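You operate a simulated robot arm through the tools that you are given. There is no shell and no other tool.

The job below is to be done with a simulated robot arm. You get a single attempt, and the scene is never put back.

JOB
Slide the band heater on the steel stub and cap the terminal post.
Fine: band heater down home first; then push the white terminal cap home. Let no part drop or roll away. Pinch, break and dent nothing; leave nothing switched on.

Only the result counts: the job must be done as asked and must still hold three seconds after the hand-in. Knocking over, shifting, dropping, spilling or breaking anything else fails it. Lids that push on must go on centred and level and be pressed home; caps that screw on are set level and turned clockwise until they are tight.

ROBOT AND FRAMES
A 6-joint arm with a two-finger parallel gripper, fixed in place. Base frame: the origin is at the foot of the arm, x ahead of it, y to its left, z up; the work surface is at about z = 0.85. Readings come in m, rad, newtons and seconds.
Its first joint turns from -2.897 to 2.897 rad. Payload 3.91 kg.
Tool frame: the origin (TCP) lies between the finger pads and is the grasp point; the fingertips stand 0.03 m ahead of it; z points along the fingers, y is the line along which they close. Largest opening 0.11 m; finger width 0.02, thickness 0.01; the body of the gripper, 0.048 by 0.112 m, starts 0.055 m behind the TCP.
Orientation is that of the tool frame in the base frame, as a unit quaternion [x, y, z, w]. With the fingers straight down and closing along the base's y, the tool's x points along the base's -x, its y along +y and its z along -z.

CONTROLS
- The arm moves only by the tool apply_moves. Its argument "targets" is a list of rows, each a list of 7 numbers: the closure in counts, from 0 (fully open) to 255 (shut), then the shift along the tool's x, y, z in m, then the turn, a rotation vector about the tool's x, y, z in rad. In form: [[claw, tx, ty, tz, ax, ay, az], ...]. A call has 1 to 20 rows; each row shifts and turns the commanded pose from where the row before left it, along the tool's axes as they then stand. Each row takes 0.2 s and may step no farther than 0.05 m and 0.15 rad from the row before; otherwise, or with a gripper value out of range, the whole call is refused. Where a pose cannot be reached the arm comes as near as it can. A force on the tool above 40 N (or 10 N above the force at the start of the call, whichever is more), or a blocked arm, ends the call early, and 0.2 s more pass. The fingers move at their own pace (about 0.153 m/s each) and stop on an object; they squeeze with about 38 N. The grip force told is the motor's: it shows also when the fingers shut on nothing. Time passes only in rows, and 0.2 s behind the last, so rows that do not move let the fingers close. The reply holds the time, the measured pose of the TCP, the force on the tool along the base axes, the opening and the grip force, in the units named above and with some noise, with the torque about the TCP (base axes, N m) and any sound that the robot's microphone picked up, and new pictures: "pictures" is both (left out), scene, wrist or none.
- Cameras (640 x 400 px; columns grow to the right, rows downward): "scene" is fixed at [0.2208, 0.5, 1.597]; the picture's right is [-0.89, -0.46, 0.00], its down [-0.21, 0.41, -0.89] and it looks along [0.41, -0.79, -0.46] (base axes); focal length 362 px, centre (320, 200). "wrist" rides on the gripper at [0.072, 0.017, -0.103] in the tool frame; the picture's right is [-0.23, 0.97, 0.00], its down [-0.76, -0.18, -0.62] and it looks along [-0.61, -0.14, 0.78] (tool axes); focal length 222 px, centre (320, 200). There is no depth. A picture from a camera that has moved, and an enlarged one, comes with that camera's place and axes in the base frame and with its lens.
- enlarge(camera, box): a new picture of the part [left, top, right, bottom] of that camera's present view, enlarged. It takes no simulated time.
- close_job(): hands the job in; it is judged then, once.

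Nothing tells you positions but the pictures and the camera data. Unless the task says otherwise, let go and move clear before handing in.

The tools are called after "Request:" by a JSON object that holds its "name" and its "arguments". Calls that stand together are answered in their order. apply_moves: Moves the arm, as the interface text tells. Its arguments: {"type":"object","properties":{"targets":{"type":"array","items":{"type":"array","items":{"type":"number"}}},"pictures":{"type":"string","enum":["both","scene","wrist","none"]}},"required":["targets"]} The other tools are called the same way: enlarge (camera, box) takes an enlarged picture of a part of a camera's view; close_job () hands the job in.

At the start:

```text
t: 0.0
tcp_pos: [0.3828, -0.319, 1.1819]
tcp_rot: [0.0, 1.0, 0.0, -0.001]
ft_force: [0.5, -0.3, -0.3]
moment: [-0.03, 0.02, -0.02]
gripper_width: 0.1102
grip_force: 0.1
```

scene: 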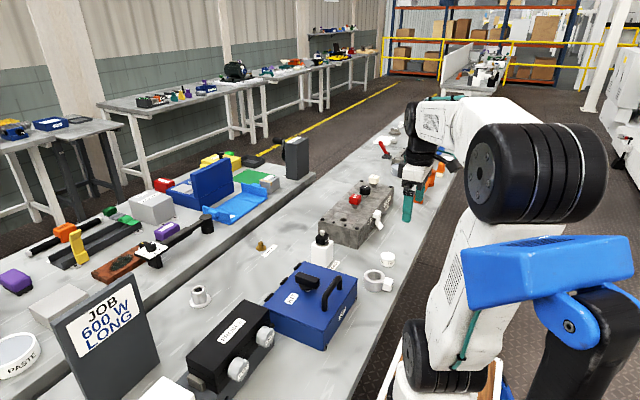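
wrist: 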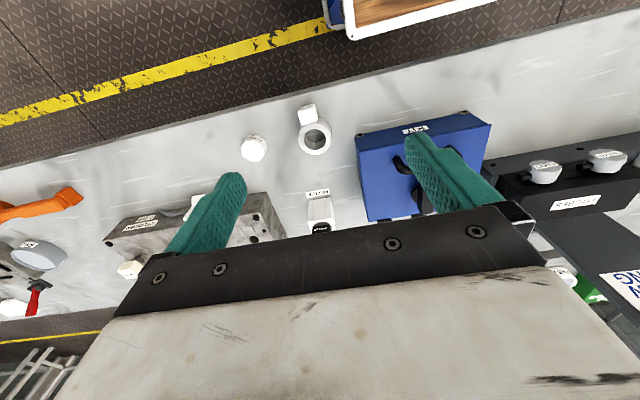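

I see a bench with a blue box, a grey steel block, a ring-like part (maybe the band heater) with a white terminal box, a white cap, and a sign "JOB 600 W LONG". I will look closer before moving anything.

Request:
{"name": "enlarge", "arguments": {"camera": "scene", "box": [300, 160, 460, 300]}}

Request:
{"name": "enlarge", "arguments": {"camera": "scene", "box": [0, 200, 200, 400]}}

Request:
{"name": "enlarge", "arguments": {"camera": "scene", "box": [160, 220, 360, 400]}}

Request:
{"name": "enlarge", "arguments": {"camera": "wrist", "box": [220, 80, 380, 240]}}

Request:
{"name": "enlarge", "arguments": {"camera": "scene", "box": [360, 100, 480, 220]}}

Request:
{"name": "enlarge", "arguments": {"camera": "wrist", "box": [0, 140, 280, 340]}}

Request:
{"name": "enlarge", "arguments": {"camera": "wrist", "box": [340, 90, 640, 310]}}

```text
2.86 times, centred on (380, 230) of scene
camera zoom: at [0.2208, 0.5, 1.597], right [-0.89, -0.46, 0.0], down [-0.21, 0.41, -0.89], along [0.41, -0.79, -0.46], focal length 1034 px, centre (149, 114)
```

zoom: 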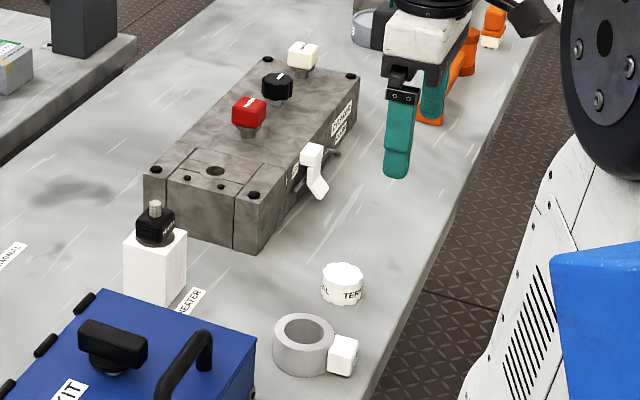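

```text
2.00 times, centred on (100, 300) of scene
camera zoom: at [0.2208, 0.5, 1.597], right [-0.89, -0.46, 0.0], down [-0.21, 0.41, -0.89], along [0.41, -0.79, -0.46], focal length 724 px, centre (760, 0)
```

zoom: 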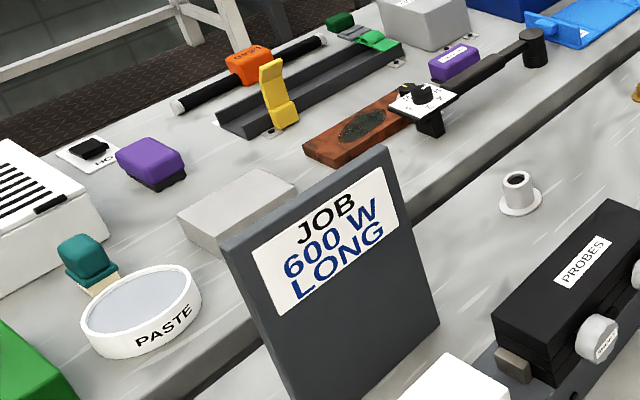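

```text
2.22 times, centred on (260, 310) of scene
camera zoom: at [0.2208, 0.5, 1.597], right [-0.89, -0.46, 0.0], down [-0.21, 0.41, -0.89], along [0.41, -0.79, -0.46], focal length 804 px, centre (453, -44)
```

zoom: 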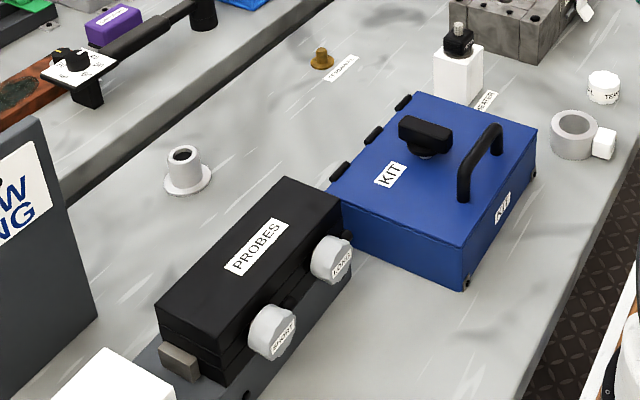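

```text
2.50 times, centred on (300, 160) of wrist
camera zoom: at [0.3092, -0.3014, 1.2861], right [0.23, 0.97, 0.0], down [0.76, -0.18, 0.62], along [0.61, -0.14, -0.78], focal length 555 px, centre (370, 300)
```

zoom: 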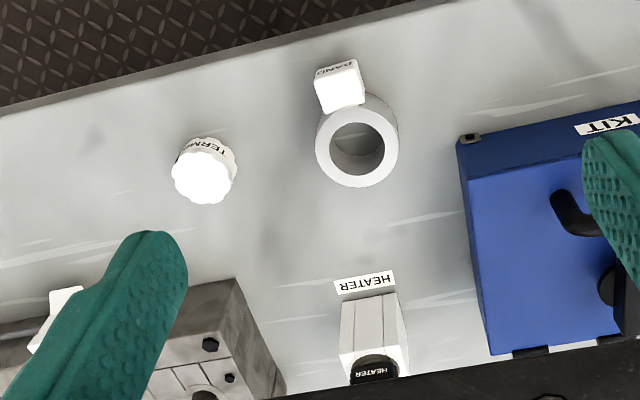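

```text
3.33 times, centred on (420, 160) of scene
camera zoom: at [0.2208, 0.5, 1.597], right [-0.89, -0.46, 0.0], down [-0.21, 0.41, -0.89], along [0.41, -0.79, -0.46], focal length 1206 px, centre (-13, 333)
```

zoom: 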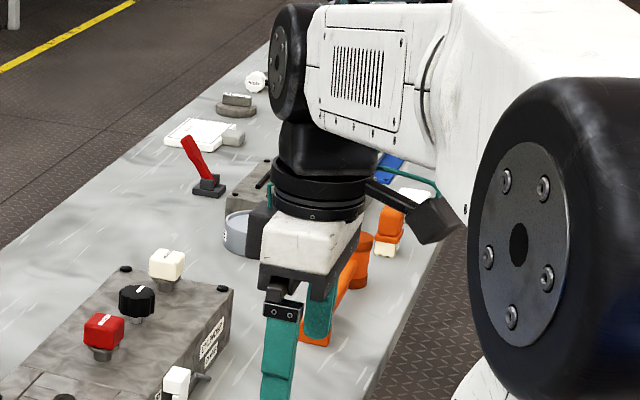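

```text
2.00 times, centred on (140, 240) of wrist
camera zoom: at [0.3092, -0.3014, 1.2861], right [0.23, 0.97, 0.0], down [0.76, -0.18, 0.62], along [0.61, -0.14, -0.78], focal length 444 px, centre (680, 120)
```

zoom: 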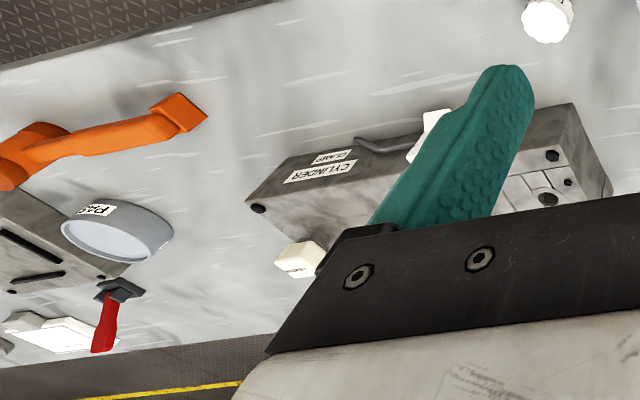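

```text
1.82 times, centred on (490, 200) of wrist
camera zoom: at [0.3092, -0.3014, 1.2861], right [0.23, 0.97, 0.0], down [0.76, -0.18, 0.62], along [0.61, -0.14, -0.78], focal length 404 px, centre (11, 200)
```

zoom: 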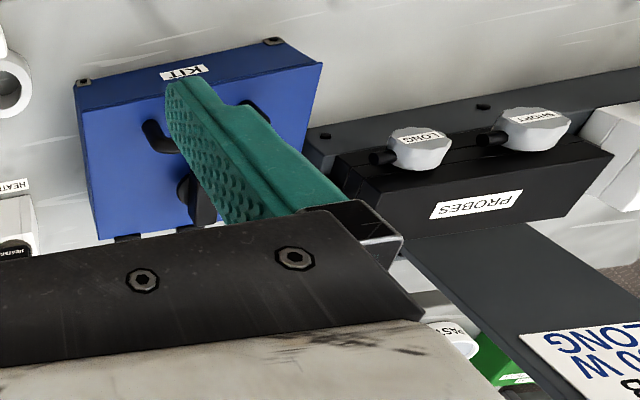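

The ring with the white terminal box (labelled "BAND") sits near (0.48, -0.35). The white cap labelled "TERMINAL" is near (0.476, -0.48), a flanged tube that should be the stub is near (0.90, -0.04), and a brass post is near (0.90, -0.35). I will zoom in on the details.

Request:
{"name": "enlarge", "arguments": {"camera": "scene", "box": [175, 270, 225, 320]}}

Request:
{"name": "enlarge", "arguments": {"camera": "scene", "box": [240, 225, 300, 270]}}

Request:
{"name": "enlarge", "arguments": {"camera": "scene", "box": [355, 240, 415, 300]}}

Request:
{"name": "enlarge", "arguments": {"camera": "scene", "box": [300, 220, 360, 280]}}

Request:
{"name": "enlarge", "arguments": {"camera": "wrist", "box": [230, 90, 350, 170]}}

```text
8.00 times, centred on (200, 295) of scene
camera zoom: at [0.2208, 0.5, 1.597], right [-0.89, -0.46, 0.0], down [-0.21, 0.41, -0.89], along [0.41, -0.79, -0.46], focal length 2896 px, centre (1280, -560)
```

zoom: 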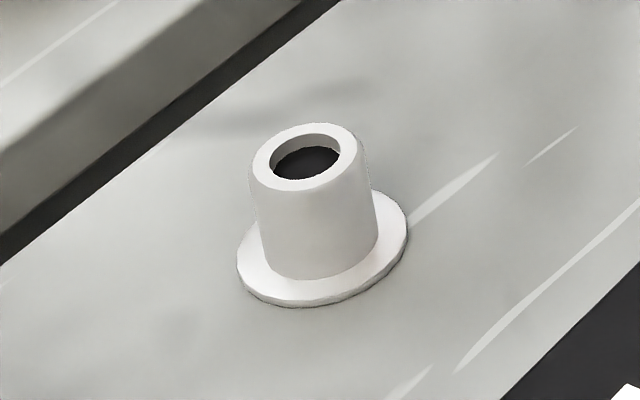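

```text
8.89 times, centred on (270, 248) of scene
camera zoom: at [0.2208, 0.5, 1.597], right [-0.89, -0.46, 0.0], down [-0.21, 0.41, -0.89], along [0.41, -0.79, -0.46], focal length 3217 px, centre (764, -222)
```

zoom: 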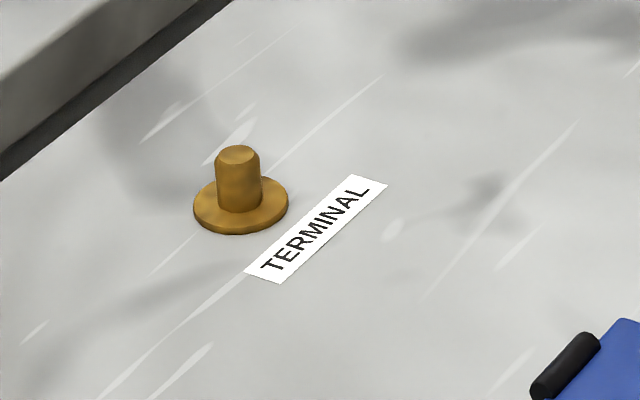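

```text
6.67 times, centred on (385, 270) of scene
camera zoom: at [0.2208, 0.5, 1.597], right [-0.89, -0.46, 0.0], down [-0.21, 0.41, -0.89], along [0.41, -0.79, -0.46], focal length 2413 px, centre (-113, -267)
```

zoom: 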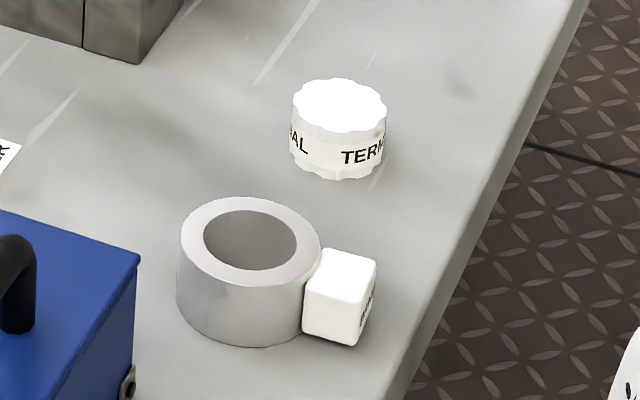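

```text
6.67 times, centred on (330, 250) of scene
camera zoom: at [0.2208, 0.5, 1.597], right [-0.89, -0.46, 0.0], down [-0.21, 0.41, -0.89], along [0.41, -0.79, -0.46], focal length 2413 px, centre (253, -133)
```

zoom: 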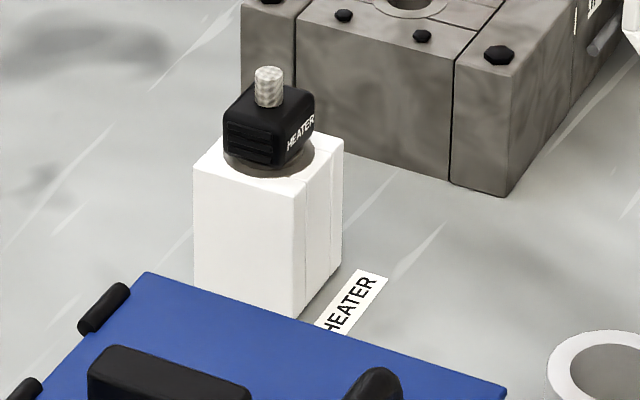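

```text
5.00 times, centred on (290, 130) of wrist
camera zoom: at [0.3092, -0.3014, 1.2861], right [0.23, 0.97, 0.0], down [0.76, -0.18, 0.62], along [0.61, -0.14, -0.78], focal length 1111 px, centre (470, 550)
```

zoom: 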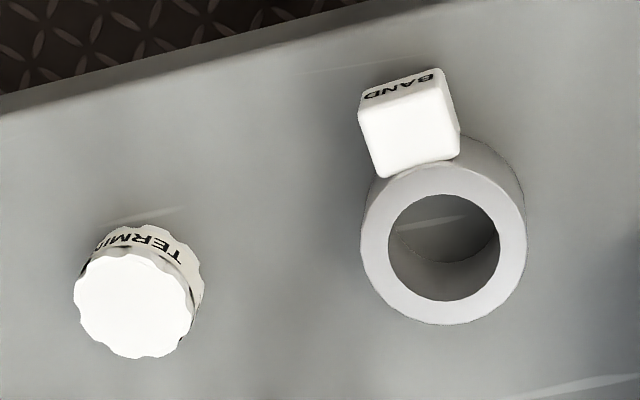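

The ring lies at about (0.476, -0.349) with its terminal box pointing toward -x, so the present finger axis (y) suits it. I will move above it, fingers open, and look.

Request:
{"name": "apply_moves", "arguments": {"targets": [[0, -0.0232, -0.0076, 0.033, 0, 0, 0], [0, -0.0232, -0.0076, 0.033, 0, 0, 0], [0, -0.0232, -0.0076, 0.033, 0, 0, 0], [0, -0.0232, -0.0076, 0.033, 0, 0, 0], [0, 0, 0, 0, 0, 0, 0]]}}

```text
t: 1.2
tcp_pos: [0.4751, -0.3463, 1.0519]
tcp_rot: [0.001, 1.0, 0.0, 0.0]
ft_force: [0.1, -0.2, 0.4]
moment: [0.0, 0.0, 0.02]
gripper_width: 0.1099
grip_force: 0.0
camera wrist: at [0.4018, -0.3301, 1.1542], right [0.23, 0.97, 0.0], down [0.76, -0.18, 0.62], along [0.61, -0.14, -0.78], focal length 222 px, centre (320, 200)
```

scene: 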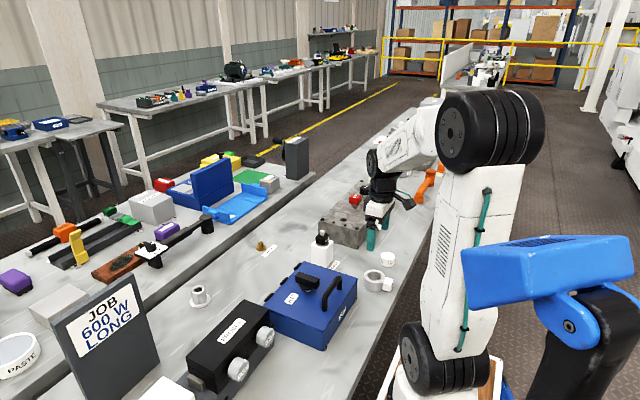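
wrist: 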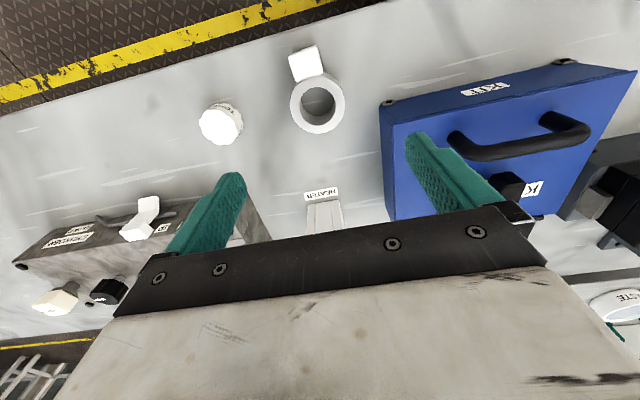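

I am above the ring; I will zoom on it to fix its centre.

Request:
{"name": "enlarge", "arguments": {"camera": "wrist", "box": [260, 35, 380, 145]}}

Request:
{"name": "apply_moves", "arguments": {"targets": [[0, 0, 0, 0, 0, 0, 0]], "pictures": "none"}}

```text
3.64 times, centred on (320, 90) of wrist
camera zoom: at [0.4018, -0.3301, 1.1542], right [0.23, 0.97, 0.0], down [0.76, -0.18, 0.62], along [0.61, -0.14, -0.78], focal length 808 px, centre (320, 600)
```

zoom: 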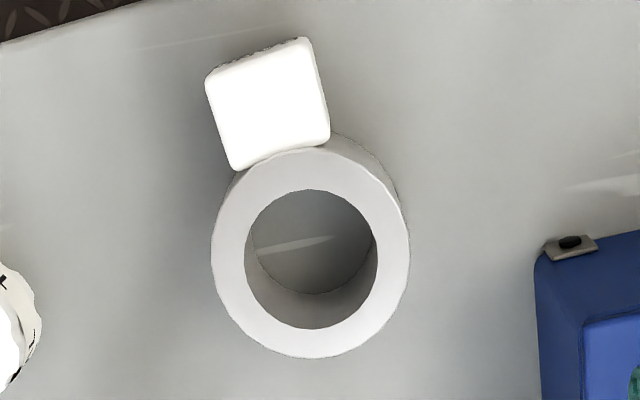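

```text
t: 1.6
tcp_pos: [0.4745, -0.3476, 1.051]
tcp_rot: [0.001, 1.0, -0.001, 0.0]
ft_force: [0.2, -0.2, 0.1]
moment: [0.01, -0.02, -0.01]
gripper_width: 0.1099
grip_force: 0.1
```

The ring centre comes out at about (0.4745, -0.349), with an outer diameter of about 63 mm and a bore of about 42 mm. I will descend around it, stopping a bit high to check the height.

Request:
{"name": "apply_moves", "arguments": {"targets": [[0, 0, -0.002, 0.03, 0, 0, 0], [0, 0, 0, 0.03, 0, 0, 0], [0, 0, 0, 0.03, 0, 0, 0], [0, 0, 0, 0.03, 0, 0, 0], [0, 0, 0, 0, 0, 0, 0]]}}

Request:
{"name": "enlarge", "arguments": {"camera": "scene", "box": [340, 220, 430, 300]}}

```text
t: 2.8
tcp_pos: [0.4746, -0.352, 0.9298]
tcp_rot: [0.0, 1.0, 0.0, 0.0]
ft_force: [0.0, -1.2, 0.2]
moment: [-0.03, 0.02, -0.02]
gripper_width: 0.1098
grip_force: 0.1
camera wrist: at [0.4017, -0.3344, 1.033], right [0.23, 0.97, 0.0], down [0.76, -0.18, 0.62], along [0.61, -0.14, -0.78], focal length 222 px, centre (320, 200)
```

scene: 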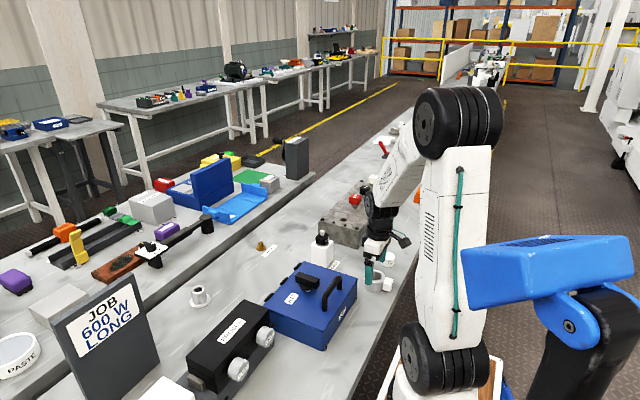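
wrist: 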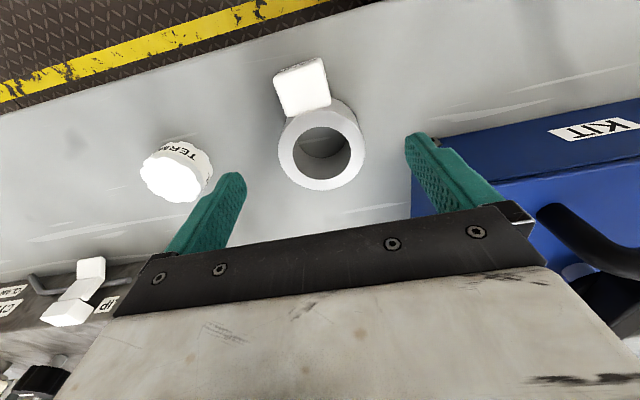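

```text
5.00 times, centred on (385, 260) of scene
camera zoom: at [0.2208, 0.5, 1.597], right [-0.89, -0.46, 0.0], down [-0.21, 0.41, -0.89], along [0.41, -0.79, -0.46], focal length 1810 px, centre (-5, -100)
```

zoom: 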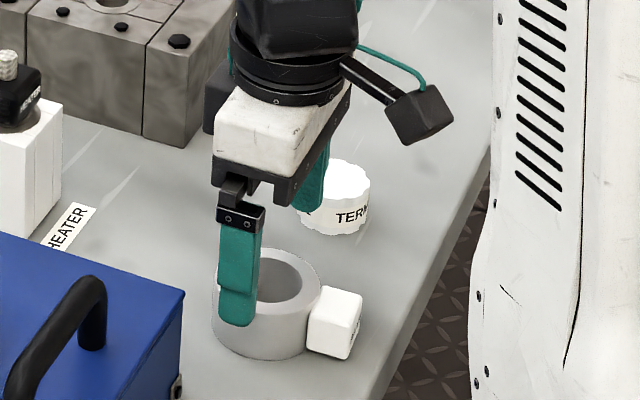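

The right-hand finger is close to the kit box edge. I will narrow the opening to about 80 mm before going lower, and check.

Request:
{"name": "apply_moves", "arguments": {"targets": [[65, 0, 0, 0, 0, 0, 0], [65, 0, 0, 0, 0, 0, 0]], "pictures": "wrist"}}

Request:
{"name": "enlarge", "arguments": {"camera": "wrist", "box": [220, 50, 460, 220]}}

Request:
{"name": "enlarge", "arguments": {"camera": "scene", "box": [340, 220, 430, 300]}}

```text
t: 3.4
tcp_pos: [0.4744, -0.35, 0.929]
tcp_rot: [0.0, 1.0, 0.0, -0.001]
ft_force: [-0.1, -0.4, 0.3]
moment: [-0.01, -0.01, 0.02]
gripper_width: 0.082
grip_force: 0.0
camera wrist: at [0.4017, -0.3344, 1.0332], right [0.23, 0.97, 0.0], down [0.76, -0.18, 0.62], along [0.61, -0.14, -0.78], focal length 222 px, centre (320, 200)
```

wrist: 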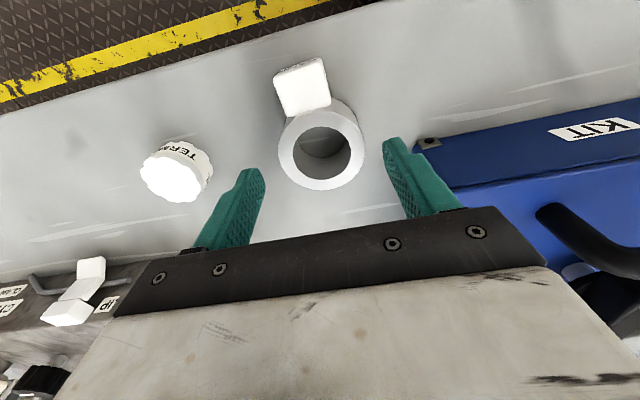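

```text
2.35 times, centred on (340, 135) of wrist
camera zoom: at [0.4017, -0.3344, 1.0332], right [0.23, 0.97, 0.0], down [0.76, -0.18, 0.62], along [0.61, -0.14, -0.78], focal length 523 px, centre (273, 353)
```

zoom: 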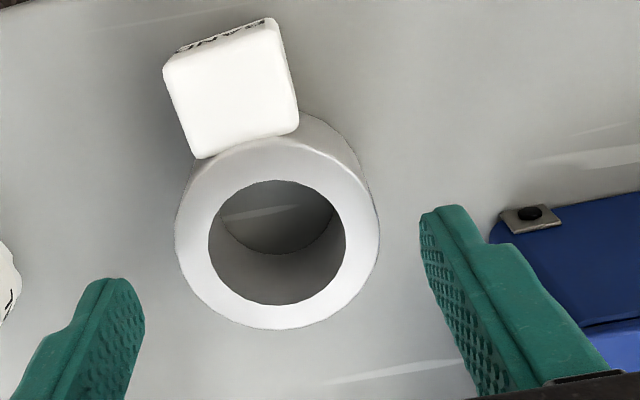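

```text
5.00 times, centred on (385, 260) of scene
camera zoom: at [0.2208, 0.5, 1.597], right [-0.89, -0.46, 0.0], down [-0.21, 0.41, -0.89], along [0.41, -0.79, -0.46], focal length 1810 px, centre (-5, -100)
```

zoom: 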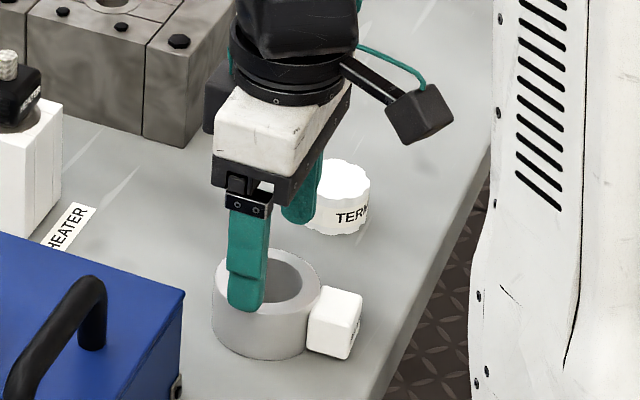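

The fingers now clear the kit. I will drop to TCP z ≈ 0.897 (tips 17 mm over the bench) and grip the ring.

Request:
{"name": "apply_moves", "arguments": {"targets": [[65, 0, 0.001, 0.017, 0, 0, 0], [65, 0, 0, 0.016, 0, 0, 0], [65, 0, 0, 0, 0, 0, 0]], "pictures": "none"}}

Request:
{"name": "enlarge", "arguments": {"camera": "wrist", "box": [220, 50, 460, 220]}}

Request:
{"name": "enlarge", "arguments": {"camera": "scene", "box": [340, 220, 430, 300]}}

```text
t: 4.2
tcp_pos: [0.4738, -0.3495, 0.8973]
tcp_rot: [0.001, 1.0, -0.001, 0.001]
ft_force: [0.3, -0.1, -0.1]
moment: [-0.01, -0.03, -0.02]
gripper_width: 0.0821
grip_force: 0.0
```

```text
2.35 times, centred on (340, 135) of wrist
camera zoom: at [0.401, -0.3333, 0.9998], right [0.23, 0.97, 0.0], down [0.76, -0.18, 0.62], along [0.61, -0.14, -0.78], focal length 523 px, centre (273, 353)
```

zoom: 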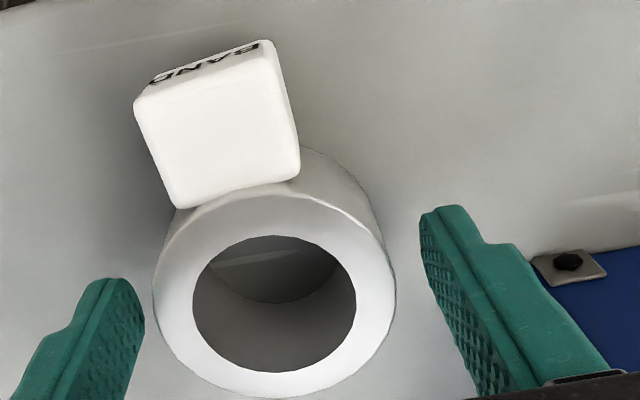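

```text
5.00 times, centred on (385, 260) of scene
camera zoom: at [0.2208, 0.5, 1.597], right [-0.89, -0.46, 0.0], down [-0.21, 0.41, -0.89], along [0.41, -0.79, -0.46], focal length 1810 px, centre (-5, -100)
```

zoom: 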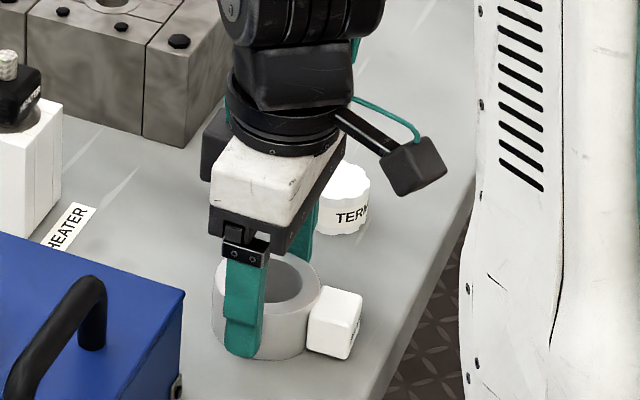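

The ring is centred between the fingers. I will close gradually to see where contact is and how the grip force grows.

Request:
{"name": "apply_moves", "arguments": {"targets": [[105, 0, 0, 0, 0, 0, 0], [112, 0, 0, 0, 0, 0, 0], [118, 0, 0, 0, 0, 0, 0]], "pictures": "wrist"}}

```text
t: 5.0
tcp_pos: [0.4736, -0.3494, 0.8965]
tcp_rot: [0.0, 1.0, 0.0, -0.001]
ft_force: [0.0, -0.3, -0.2]
moment: [-0.01, -0.01, -0.05]
gripper_width: 0.0629
grip_force: 37.4
camera wrist: at [0.4011, -0.3333, 0.9999], right [0.23, 0.97, 0.0], down [0.76, -0.18, 0.62], along [0.61, -0.14, -0.78], focal length 222 px, centre (320, 200)
```

wrist: 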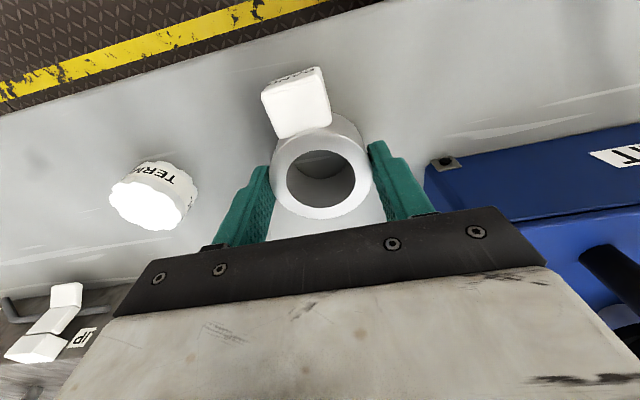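

The grip holds at 62.9 mm with 37 N. I will lift straight up and check that the ring comes along.

Request:
{"name": "apply_moves", "arguments": {"targets": [[130, 0, 0, -0.02, 0, 0, 0], [130, 0, 0, -0.04, 0, 0, 0], [130, 0, 0, -0.04, 0, 0, 0], [130, 0, 0, -0.04, 0, 0, 0], [130, 0, 0, -0.04, 0, 0, 0], [130, 0, 0, -0.04, 0, 0, 0], [130, 0, 0, 0, 0, 0, 0]]}}

```text
t: 6.6
tcp_pos: [0.4742, -0.3474, 1.119]
tcp_rot: [0.0, 1.0, 0.0, 0.0]
ft_force: [-0.1, 0.4, -1.1]
moment: [0.02, 0.01, 0.01]
gripper_width: 0.0628
grip_force: 37.7
camera wrist: at [0.401, -0.3308, 1.223], right [0.23, 0.97, 0.0], down [0.76, -0.18, 0.62], along [0.61, -0.14, -0.78], focal length 222 px, centre (320, 200)
```

scene: 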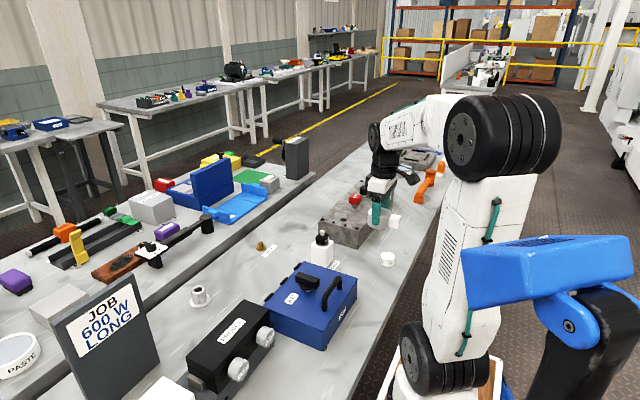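
wrist: 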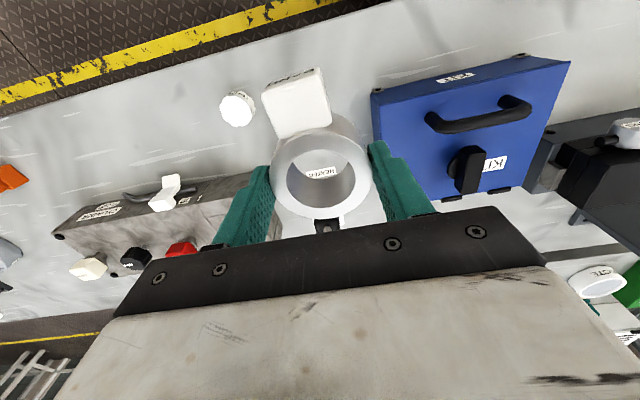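

The ring is held well. I will carry it over the kit at z ≈ 1.12 to a spot beside the stub and take a look at the stub from there.

Request:
{"name": "apply_moves", "arguments": {"targets": [[130, -0.0426, 0.0207, 0, 0, 0, 0], [130, -0.0426, 0.0207, 0, 0, 0, 0], [130, -0.0426, 0.0207, 0, 0, 0, 0], [130, -0.0426, 0.0207, 0, 0, 0, 0], [130, -0.0426, 0.0207, 0, 0, 0, 0], [130, -0.0426, 0.0207, 0, 0, 0, 0], [130, -0.0426, 0.0207, 0, 0, 0, 0], [130, -0.0426, 0.0207, 0, 0, 0, 0], [130, -0.0426, 0.0207, 0, 0, 0, 0], [130, -0.0426, 0.0207, 0, 0, 0, 0], [130, 0, 0, 0, 0, 0, 0], [130, 0, 0, 0, 0, 0, 0]]}}

```text
t: 9.2
tcp_pos: [0.9011, -0.1396, 1.1149]
tcp_rot: [0.0, 1.0, 0.0, 0.0]
ft_force: [0.7, -0.2, -1.7]
moment: [0.01, -0.04, 0.02]
gripper_width: 0.0629
grip_force: 37.6
camera wrist: at [0.829, -0.1231, 1.2172], right [0.23, 0.97, 0.0], down [0.76, -0.18, 0.62], along [0.61, -0.14, -0.78], focal length 222 px, centre (320, 200)
```

scene: 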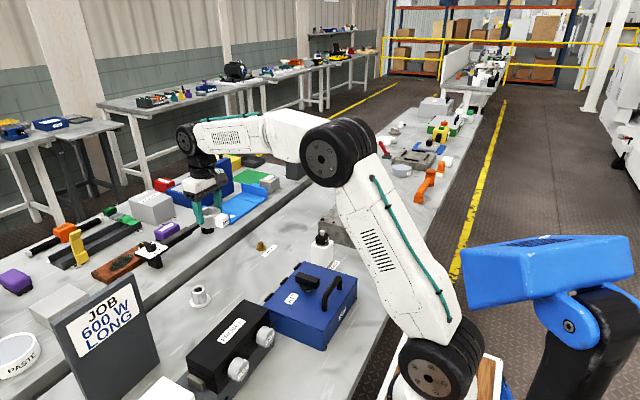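
wrist: 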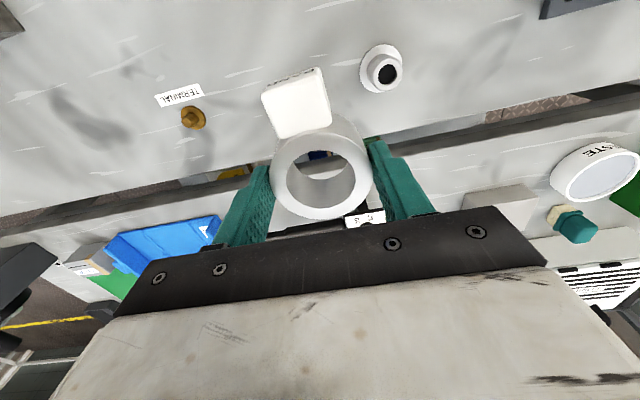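

Both the stub and the brass post are visible. I will zoom in on each to fix their positions.

Request:
{"name": "enlarge", "arguments": {"camera": "wrist", "box": [340, 30, 420, 110]}}

Request:
{"name": "enlarge", "arguments": {"camera": "wrist", "box": [150, 70, 230, 150]}}

Request:
{"name": "enlarge", "arguments": {"camera": "wrist", "box": [240, 50, 400, 230]}}

```text
5.00 times, centred on (380, 70) of wrist
camera zoom: at [0.829, -0.1231, 1.2172], right [0.23, 0.97, 0.0], down [0.76, -0.18, 0.62], along [0.61, -0.14, -0.78], focal length 1111 px, centre (20, 850)
```

zoom: 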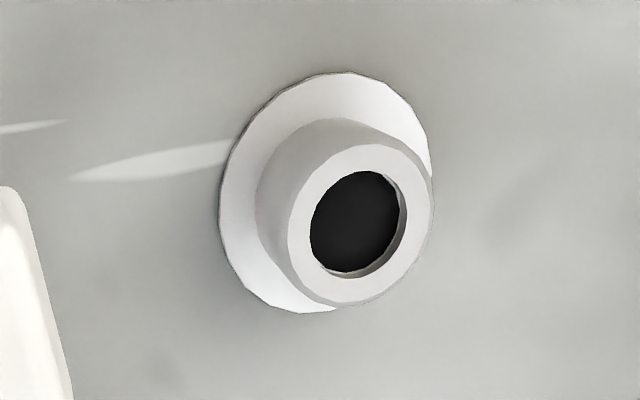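

```text
5.00 times, centred on (190, 110) of wrist
camera zoom: at [0.829, -0.1231, 1.2172], right [0.23, 0.97, 0.0], down [0.76, -0.18, 0.62], along [0.61, -0.14, -0.78], focal length 1111 px, centre (970, 650)
```

zoom: 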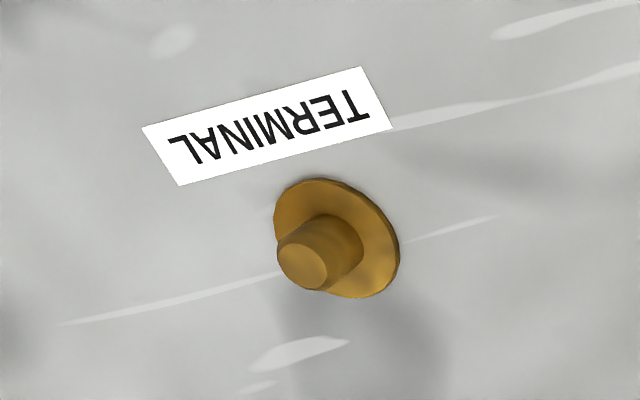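

```text
2.22 times, centred on (320, 140) of wrist
camera zoom: at [0.829, -0.1231, 1.2172], right [0.23, 0.97, 0.0], down [0.76, -0.18, 0.62], along [0.61, -0.14, -0.78], focal length 494 px, centre (320, 333)
```

zoom: 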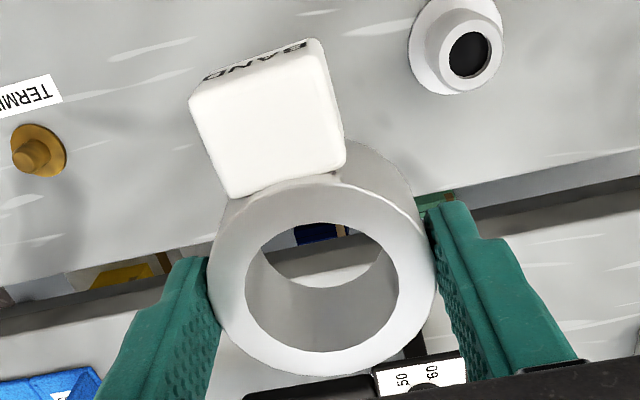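

I estimate the stub at (0.900, -0.050) with its top at z ≈ 0.90, and the post at (0.900, -0.349). I will lower beside the stub for a closer view.

Request:
{"name": "apply_moves", "arguments": {"targets": [[130, 0.0, 0.0, 0.04, 0, 0, 0], [130, 0, 0, 0.04, 0, 0, 0], [130, 0, 0, 0.04, 0, 0, 0], [130, 0, 0, 0, 0, 0, 0], [130, 0, 0, 0, 0, 0, 0]]}}

Request:
{"name": "enlarge", "arguments": {"camera": "wrist", "box": [360, 30, 520, 150]}}

Request:
{"name": "enlarge", "arguments": {"camera": "scene", "box": [160, 210, 260, 320]}}

```text
t: 10.4
tcp_pos: [0.8984, -0.1391, 0.9954]
tcp_rot: [0.0, 1.0, 0.0, -0.001]
ft_force: [-0.1, -0.4, -1.9]
moment: [-0.04, -0.02, 0.0]
gripper_width: 0.0631
grip_force: 37.9
camera wrist: at [0.8262, -0.122, 1.0989], right [0.23, 0.97, 0.0], down [0.76, -0.18, 0.62], along [0.61, -0.14, -0.78], focal length 222 px, centre (320, 200)
```

scene: 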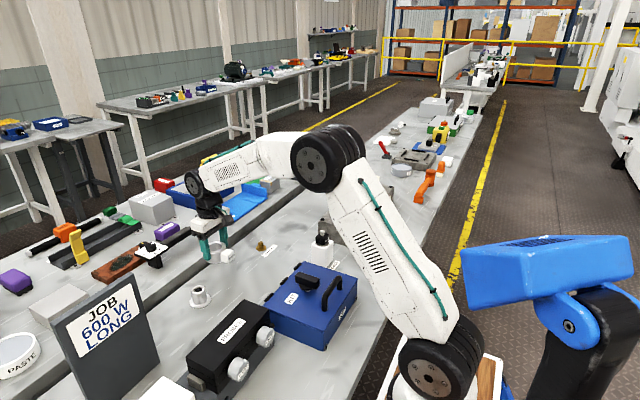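
wrist: 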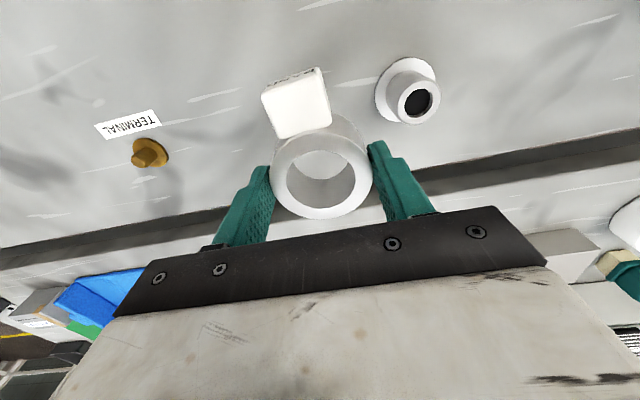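

```text
3.33 times, centred on (440, 90) of wrist
camera zoom: at [0.8262, -0.122, 1.0989], right [0.23, 0.97, 0.0], down [0.76, -0.18, 0.62], along [0.61, -0.14, -0.78], focal length 740 px, centre (-80, 567)
```

zoom: 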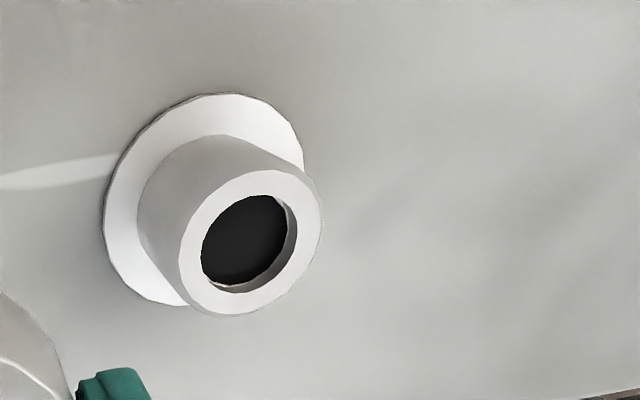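

```text
3.64 times, centred on (210, 265) of scene
camera zoom: at [0.2208, 0.5, 1.597], right [-0.89, -0.46, 0.0], down [-0.21, 0.41, -0.89], along [0.41, -0.79, -0.46], focal length 1316 px, centre (720, -36)
```

zoom: 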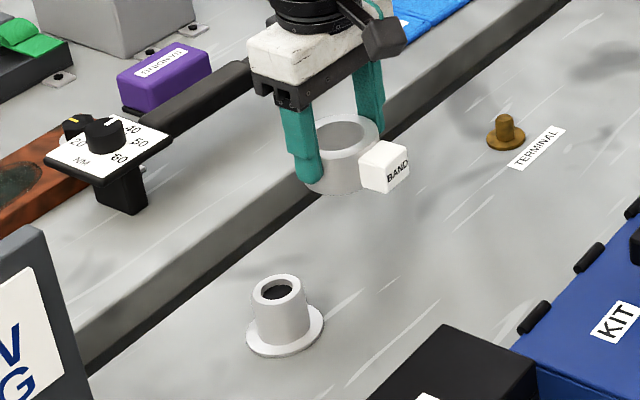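

I now have the stub at about (0.899, -0.051), tube about 37–39 mm across against the 42 mm bore, and the ring centre about 2 mm ahead (+x) of the TCP. I will move over the stub, still about 45 mm above it, and check.

Request:
{"name": "apply_moves", "arguments": {"targets": [[130, 0.0004, 0.0292, 0, 0, 0, 0], [130, 0.0004, 0.0292, 0, 0, 0, 0], [130, 0.0004, 0.0292, 0, 0, 0, 0], [130, 0, 0, 0, 0, 0, 0], [130, 0, 0, 0, 0, 0, 0]]}}

Request:
{"name": "enlarge", "arguments": {"camera": "scene", "box": [160, 220, 240, 320]}}

Request:
{"name": "enlarge", "arguments": {"camera": "wrist", "box": [240, 50, 400, 230]}}

```text
t: 11.6
tcp_pos: [0.9002, -0.055, 0.9952]
tcp_rot: [0.0, 1.0, 0.0, 0.0]
ft_force: [0.2, 1.1, -2.5]
moment: [-0.01, -0.02, -0.03]
gripper_width: 0.0631
grip_force: 38.2
camera wrist: at [0.8273, -0.0388, 1.0991], right [0.23, 0.97, 0.0], down [0.76, -0.18, 0.62], along [0.61, -0.14, -0.78], focal length 222 px, centre (320, 200)
```

scene: 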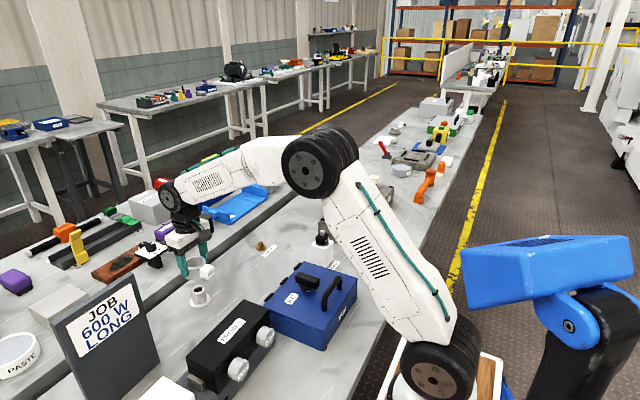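
wrist: 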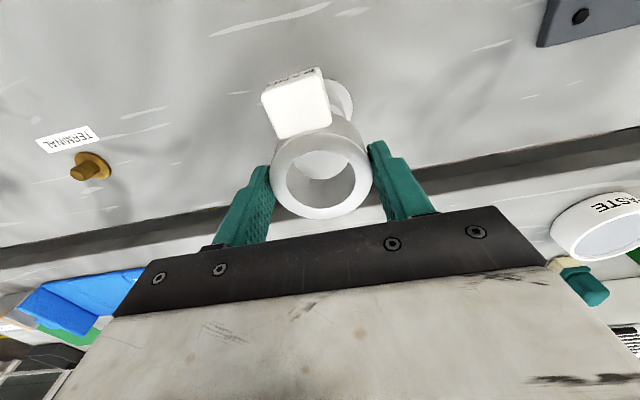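

```text
4.00 times, centred on (200, 270) of scene
camera zoom: at [0.2208, 0.5, 1.597], right [-0.89, -0.46, 0.0], down [-0.21, 0.41, -0.89], along [0.41, -0.79, -0.46], focal length 1448 px, centre (800, -80)
```

zoom: 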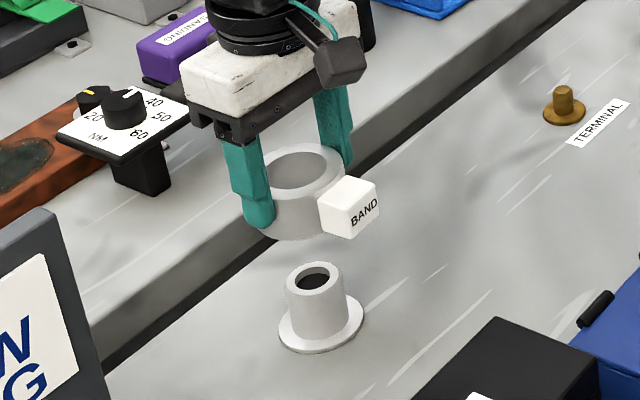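

```text
2.22 times, centred on (320, 140) of wrist
camera zoom: at [0.8273, -0.0388, 1.0991], right [0.23, 0.97, 0.0], down [0.76, -0.18, 0.62], along [0.61, -0.14, -0.78], focal length 494 px, centre (320, 333)
```

zoom: 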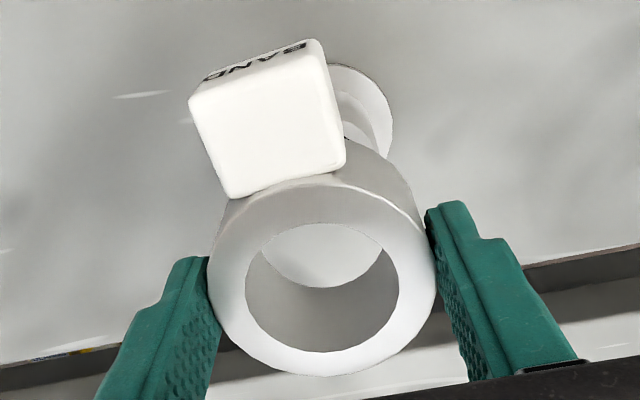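

The arm settled about 5 mm short in y. I will correct that and re-check with a finer zoom.

Request:
{"name": "apply_moves", "arguments": {"targets": [[130, 0.0005, 0.0048, 0.0, 0, 0, 0], [130, 0, 0, 0, 0, 0, 0], [130, 0, 0, 0, 0, 0, 0]], "pictures": "none"}}

Request:
{"name": "enlarge", "arguments": {"camera": "scene", "box": [175, 250, 225, 312]}}

Request:
{"name": "enlarge", "arguments": {"camera": "wrist", "box": [240, 50, 400, 230]}}

```text
t: 12.4
tcp_pos: [0.9, -0.0505, 0.9958]
tcp_rot: [0.0, 1.0, -0.001, 0.0]
ft_force: [-0.3, 0.3, -1.8]
moment: [0.02, -0.02, -0.03]
gripper_width: 0.0629
grip_force: 37.8
```

```text
6.45 times, centred on (200, 281) of scene
camera zoom: at [0.2208, 0.5, 1.597], right [-0.89, -0.46, 0.0], down [-0.21, 0.41, -0.89], along [0.41, -0.79, -0.46], focal length 2335 px, centre (1094, -323)
```

zoom: 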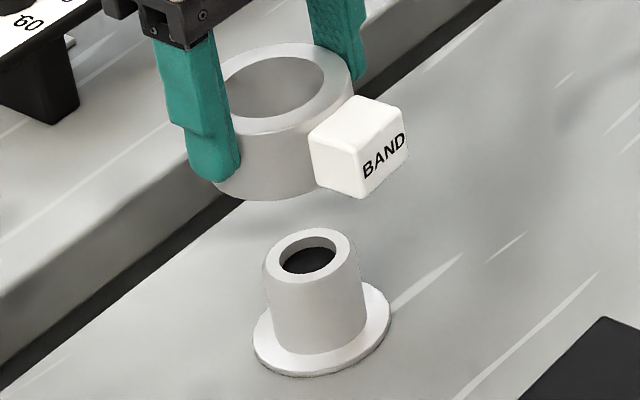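

```text
2.22 times, centred on (320, 140) of wrist
camera zoom: at [0.8268, -0.0339, 1.0996], right [0.23, 0.97, 0.0], down [0.76, -0.18, 0.62], along [0.61, -0.14, -0.78], focal length 494 px, centre (320, 333)
```

zoom: 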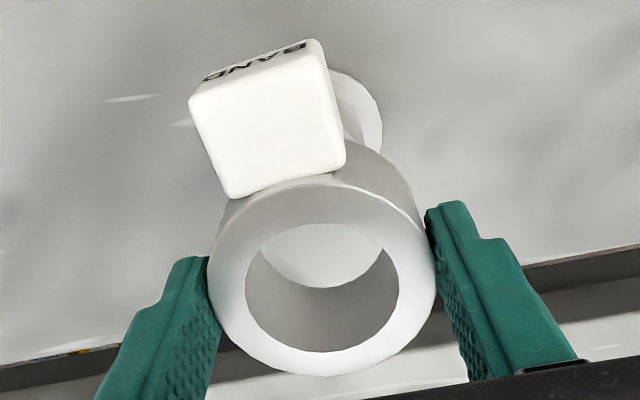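

The ring appears aligned in the scene view within about 1 mm. I will lower to just above the tube and check again.

Request:
{"name": "apply_moves", "arguments": {"targets": [[130, 0, 0, 0.02, 0, 0, 0], [130, 0, 0, 0.02, 0, 0, 0], [130, 0, 0, 0.007, 0, 0, 0], [130, 0, 0, 0, 0, 0, 0], [130, 0, 0, 0, 0, 0, 0]], "pictures": "none"}}

Request:
{"name": "enlarge", "arguments": {"camera": "scene", "box": [175, 260, 225, 312]}}

Request:
{"name": "enlarge", "arguments": {"camera": "wrist", "box": [240, 50, 400, 230]}}

```text
t: 13.6
tcp_pos: [0.9006, -0.0497, 0.9498]
tcp_rot: [0.0, 1.0, -0.001, -0.001]
ft_force: [-0.1, 0.7, -1.2]
moment: [0.01, -0.03, 0.01]
gripper_width: 0.063
grip_force: 37.8
```

```text
7.69 times, centred on (200, 286) of scene
camera zoom: at [0.2208, 0.5, 1.597], right [-0.89, -0.46, 0.0], down [-0.21, 0.41, -0.89], along [0.41, -0.79, -0.46], focal length 2784 px, centre (1243, -462)
```

zoom: 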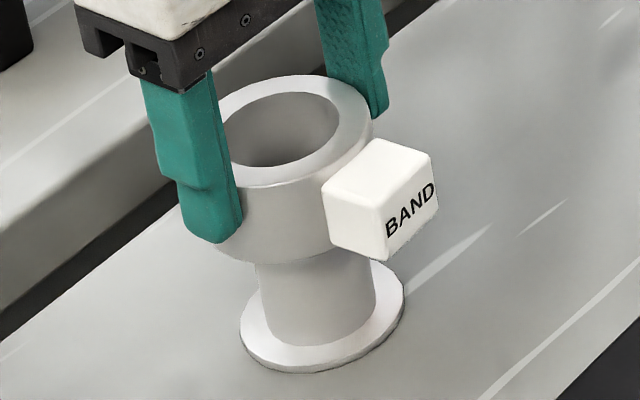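

```text
2.22 times, centred on (320, 140) of wrist
camera zoom: at [0.8276, -0.0327, 1.0539], right [0.23, 0.97, 0.0], down [0.76, -0.18, 0.62], along [0.61, -0.14, -0.78], focal length 494 px, centre (320, 333)
```

zoom: 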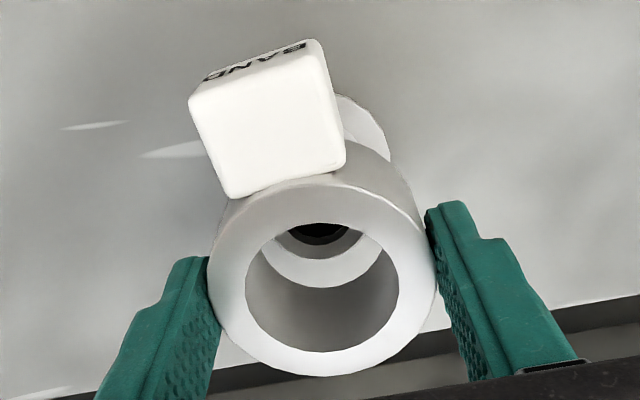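

I can now see the tube's top through the bore. The ring sits about 1–1.5 mm too far in +x and slightly in +y; I will trim that and re-check the pose.

Request:
{"name": "apply_moves", "arguments": {"targets": [[130, 0.0014, -0.0008, 0, 0, 0, 0], [130, 0, 0, 0, 0, 0, 0], [130, 0, 0, 0, 0, 0, 0]], "pictures": "none"}}

Request:
{"name": "enlarge", "arguments": {"camera": "scene", "box": [180, 265, 220, 312]}}

Request:
{"name": "enlarge", "arguments": {"camera": "wrist", "box": [270, 120, 370, 220]}}

```text
t: 14.4
tcp_pos: [0.8987, -0.0506, 0.95]
tcp_rot: [0.0, 1.0, -0.001, 0.0]
ft_force: [0.2, 0.5, -1.6]
moment: [0.02, -0.05, 0.02]
gripper_width: 0.0632
grip_force: 37.9
```

```text
8.51 times, centred on (200, 288) of scene
camera zoom: at [0.2208, 0.5, 1.597], right [-0.89, -0.46, 0.0], down [-0.21, 0.41, -0.89], along [0.41, -0.79, -0.46], focal length 3080 px, centre (1341, -553)
```

zoom: 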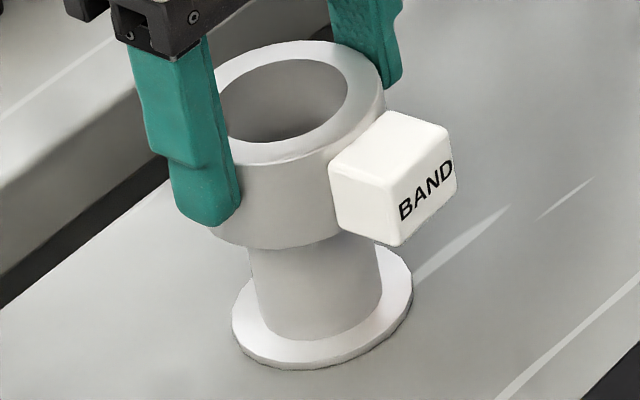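

```text
4.00 times, centred on (320, 170) of wrist
camera zoom: at [0.826, -0.0338, 1.0537], right [0.23, 0.97, 0.0], down [0.76, -0.18, 0.62], along [0.61, -0.14, -0.78], focal length 888 px, centre (320, 320)
```

zoom: 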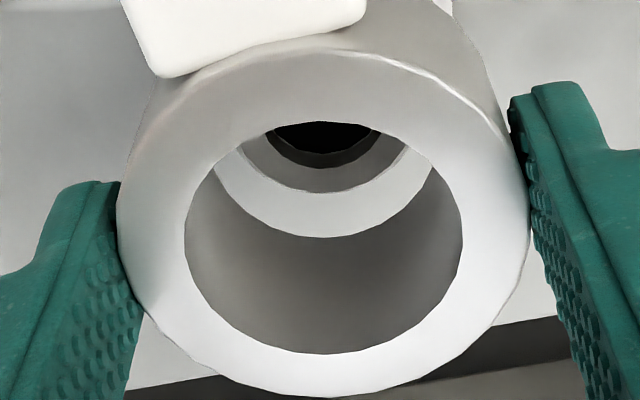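

The wrist and scene views disagree by about 1 mm at this height. I will lower another 6 mm so that the ring's bottom is almost level with the tube top, which removes most of the parallax.

Request:
{"name": "apply_moves", "arguments": {"targets": [[130, 0, 0, 0.003, 0, 0, 0], [130, 0, 0, 0.003, 0, 0, 0], [130, 0, 0, 0, 0, 0, 0]], "pictures": "none"}}

Request:
{"name": "enlarge", "arguments": {"camera": "scene", "box": [180, 265, 220, 312]}}

Request:
{"name": "enlarge", "arguments": {"camera": "wrist", "box": [280, 140, 360, 210]}}

```text
t: 15.2
tcp_pos: [0.8989, -0.05, 0.9442]
tcp_rot: [0.0, 1.0, 0.0, -0.001]
ft_force: [0.3, -0.4, -2.2]
moment: [-0.03, -0.03, 0.02]
gripper_width: 0.063
grip_force: 38.6
```

```text
8.51 times, centred on (200, 288) of scene
camera zoom: at [0.2208, 0.5, 1.597], right [-0.89, -0.46, 0.0], down [-0.21, 0.41, -0.89], along [0.41, -0.79, -0.46], focal length 3080 px, centre (1341, -553)
```

zoom: 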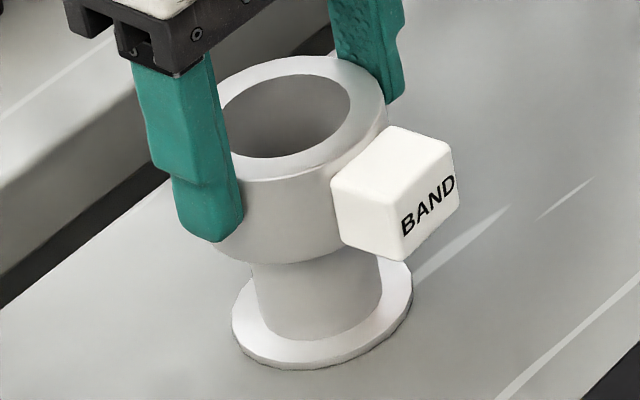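

```text
5.71 times, centred on (320, 175) of wrist
camera zoom: at [0.8257, -0.0335, 1.0476], right [0.23, 0.97, 0.0], down [0.76, -0.18, 0.62], along [0.61, -0.14, -0.78], focal length 1269 px, centre (320, 343)
```

zoom: 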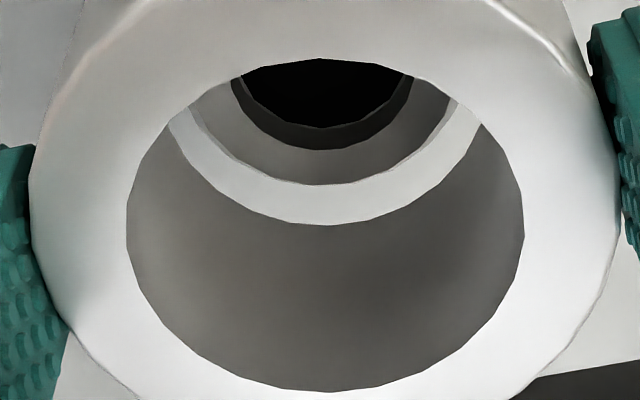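

By the wrist view the ring should go slightly toward -x and +y; both estimates lie within the tube's chamfer (about 2.5 mm). I will trim by under 1 mm and then lower in small steps, watching the force.

Request:
{"name": "apply_moves", "arguments": {"targets": [[130, 0.0009, 0.0006, 0, 0, 0, 0], [130, 0, 0, 0.002, 0, 0, 0], [130, 0, 0, 0.002, 0, 0, 0], [130, 0, 0, 0, 0, 0, 0]], "pictures": "none"}}

Request:
{"name": "enlarge", "arguments": {"camera": "wrist", "box": [280, 140, 360, 210]}}

Request:
{"name": "enlarge", "arguments": {"camera": "scene", "box": [180, 265, 220, 312]}}

```text
t: 16.2
tcp_pos: [0.8963, -0.0496, 0.9415]
tcp_rot: [0.0, 1.0, 0.001, 0.0]
ft_force: [0.8, 0.1, -1.8]
moment: [0.02, 0.0, -0.02]
gripper_width: 0.0628
grip_force: 37.8
```

```text
5.71 times, centred on (320, 175) of wrist
camera zoom: at [0.8238, -0.033, 1.045], right [0.23, 0.97, 0.0], down [0.76, -0.18, 0.62], along [0.61, -0.14, -0.78], focal length 1269 px, centre (320, 343)
```

zoom: 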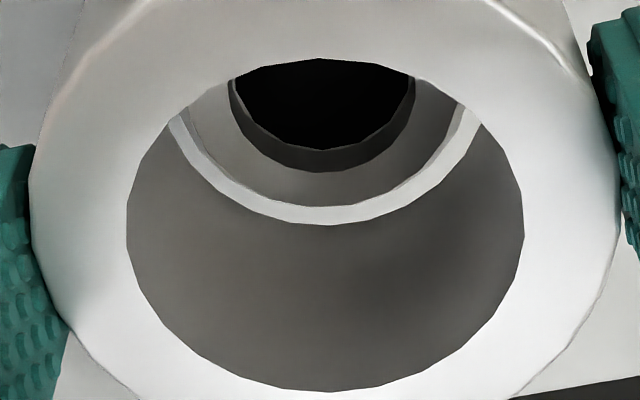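

```text
8.51 times, centred on (200, 288) of scene
camera zoom: at [0.2208, 0.5, 1.597], right [-0.89, -0.46, 0.0], down [-0.21, 0.41, -0.89], along [0.41, -0.79, -0.46], focal length 3080 px, centre (1341, -553)
```

zoom: 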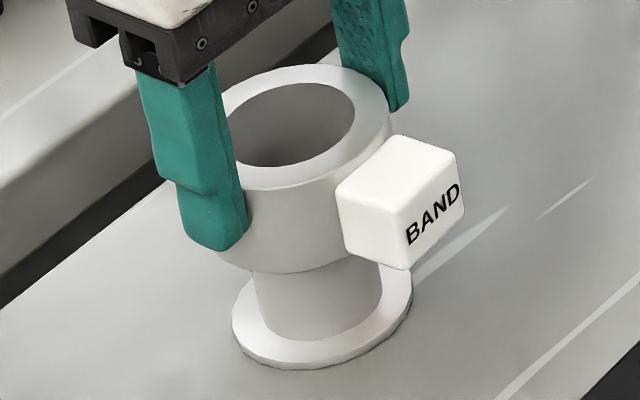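

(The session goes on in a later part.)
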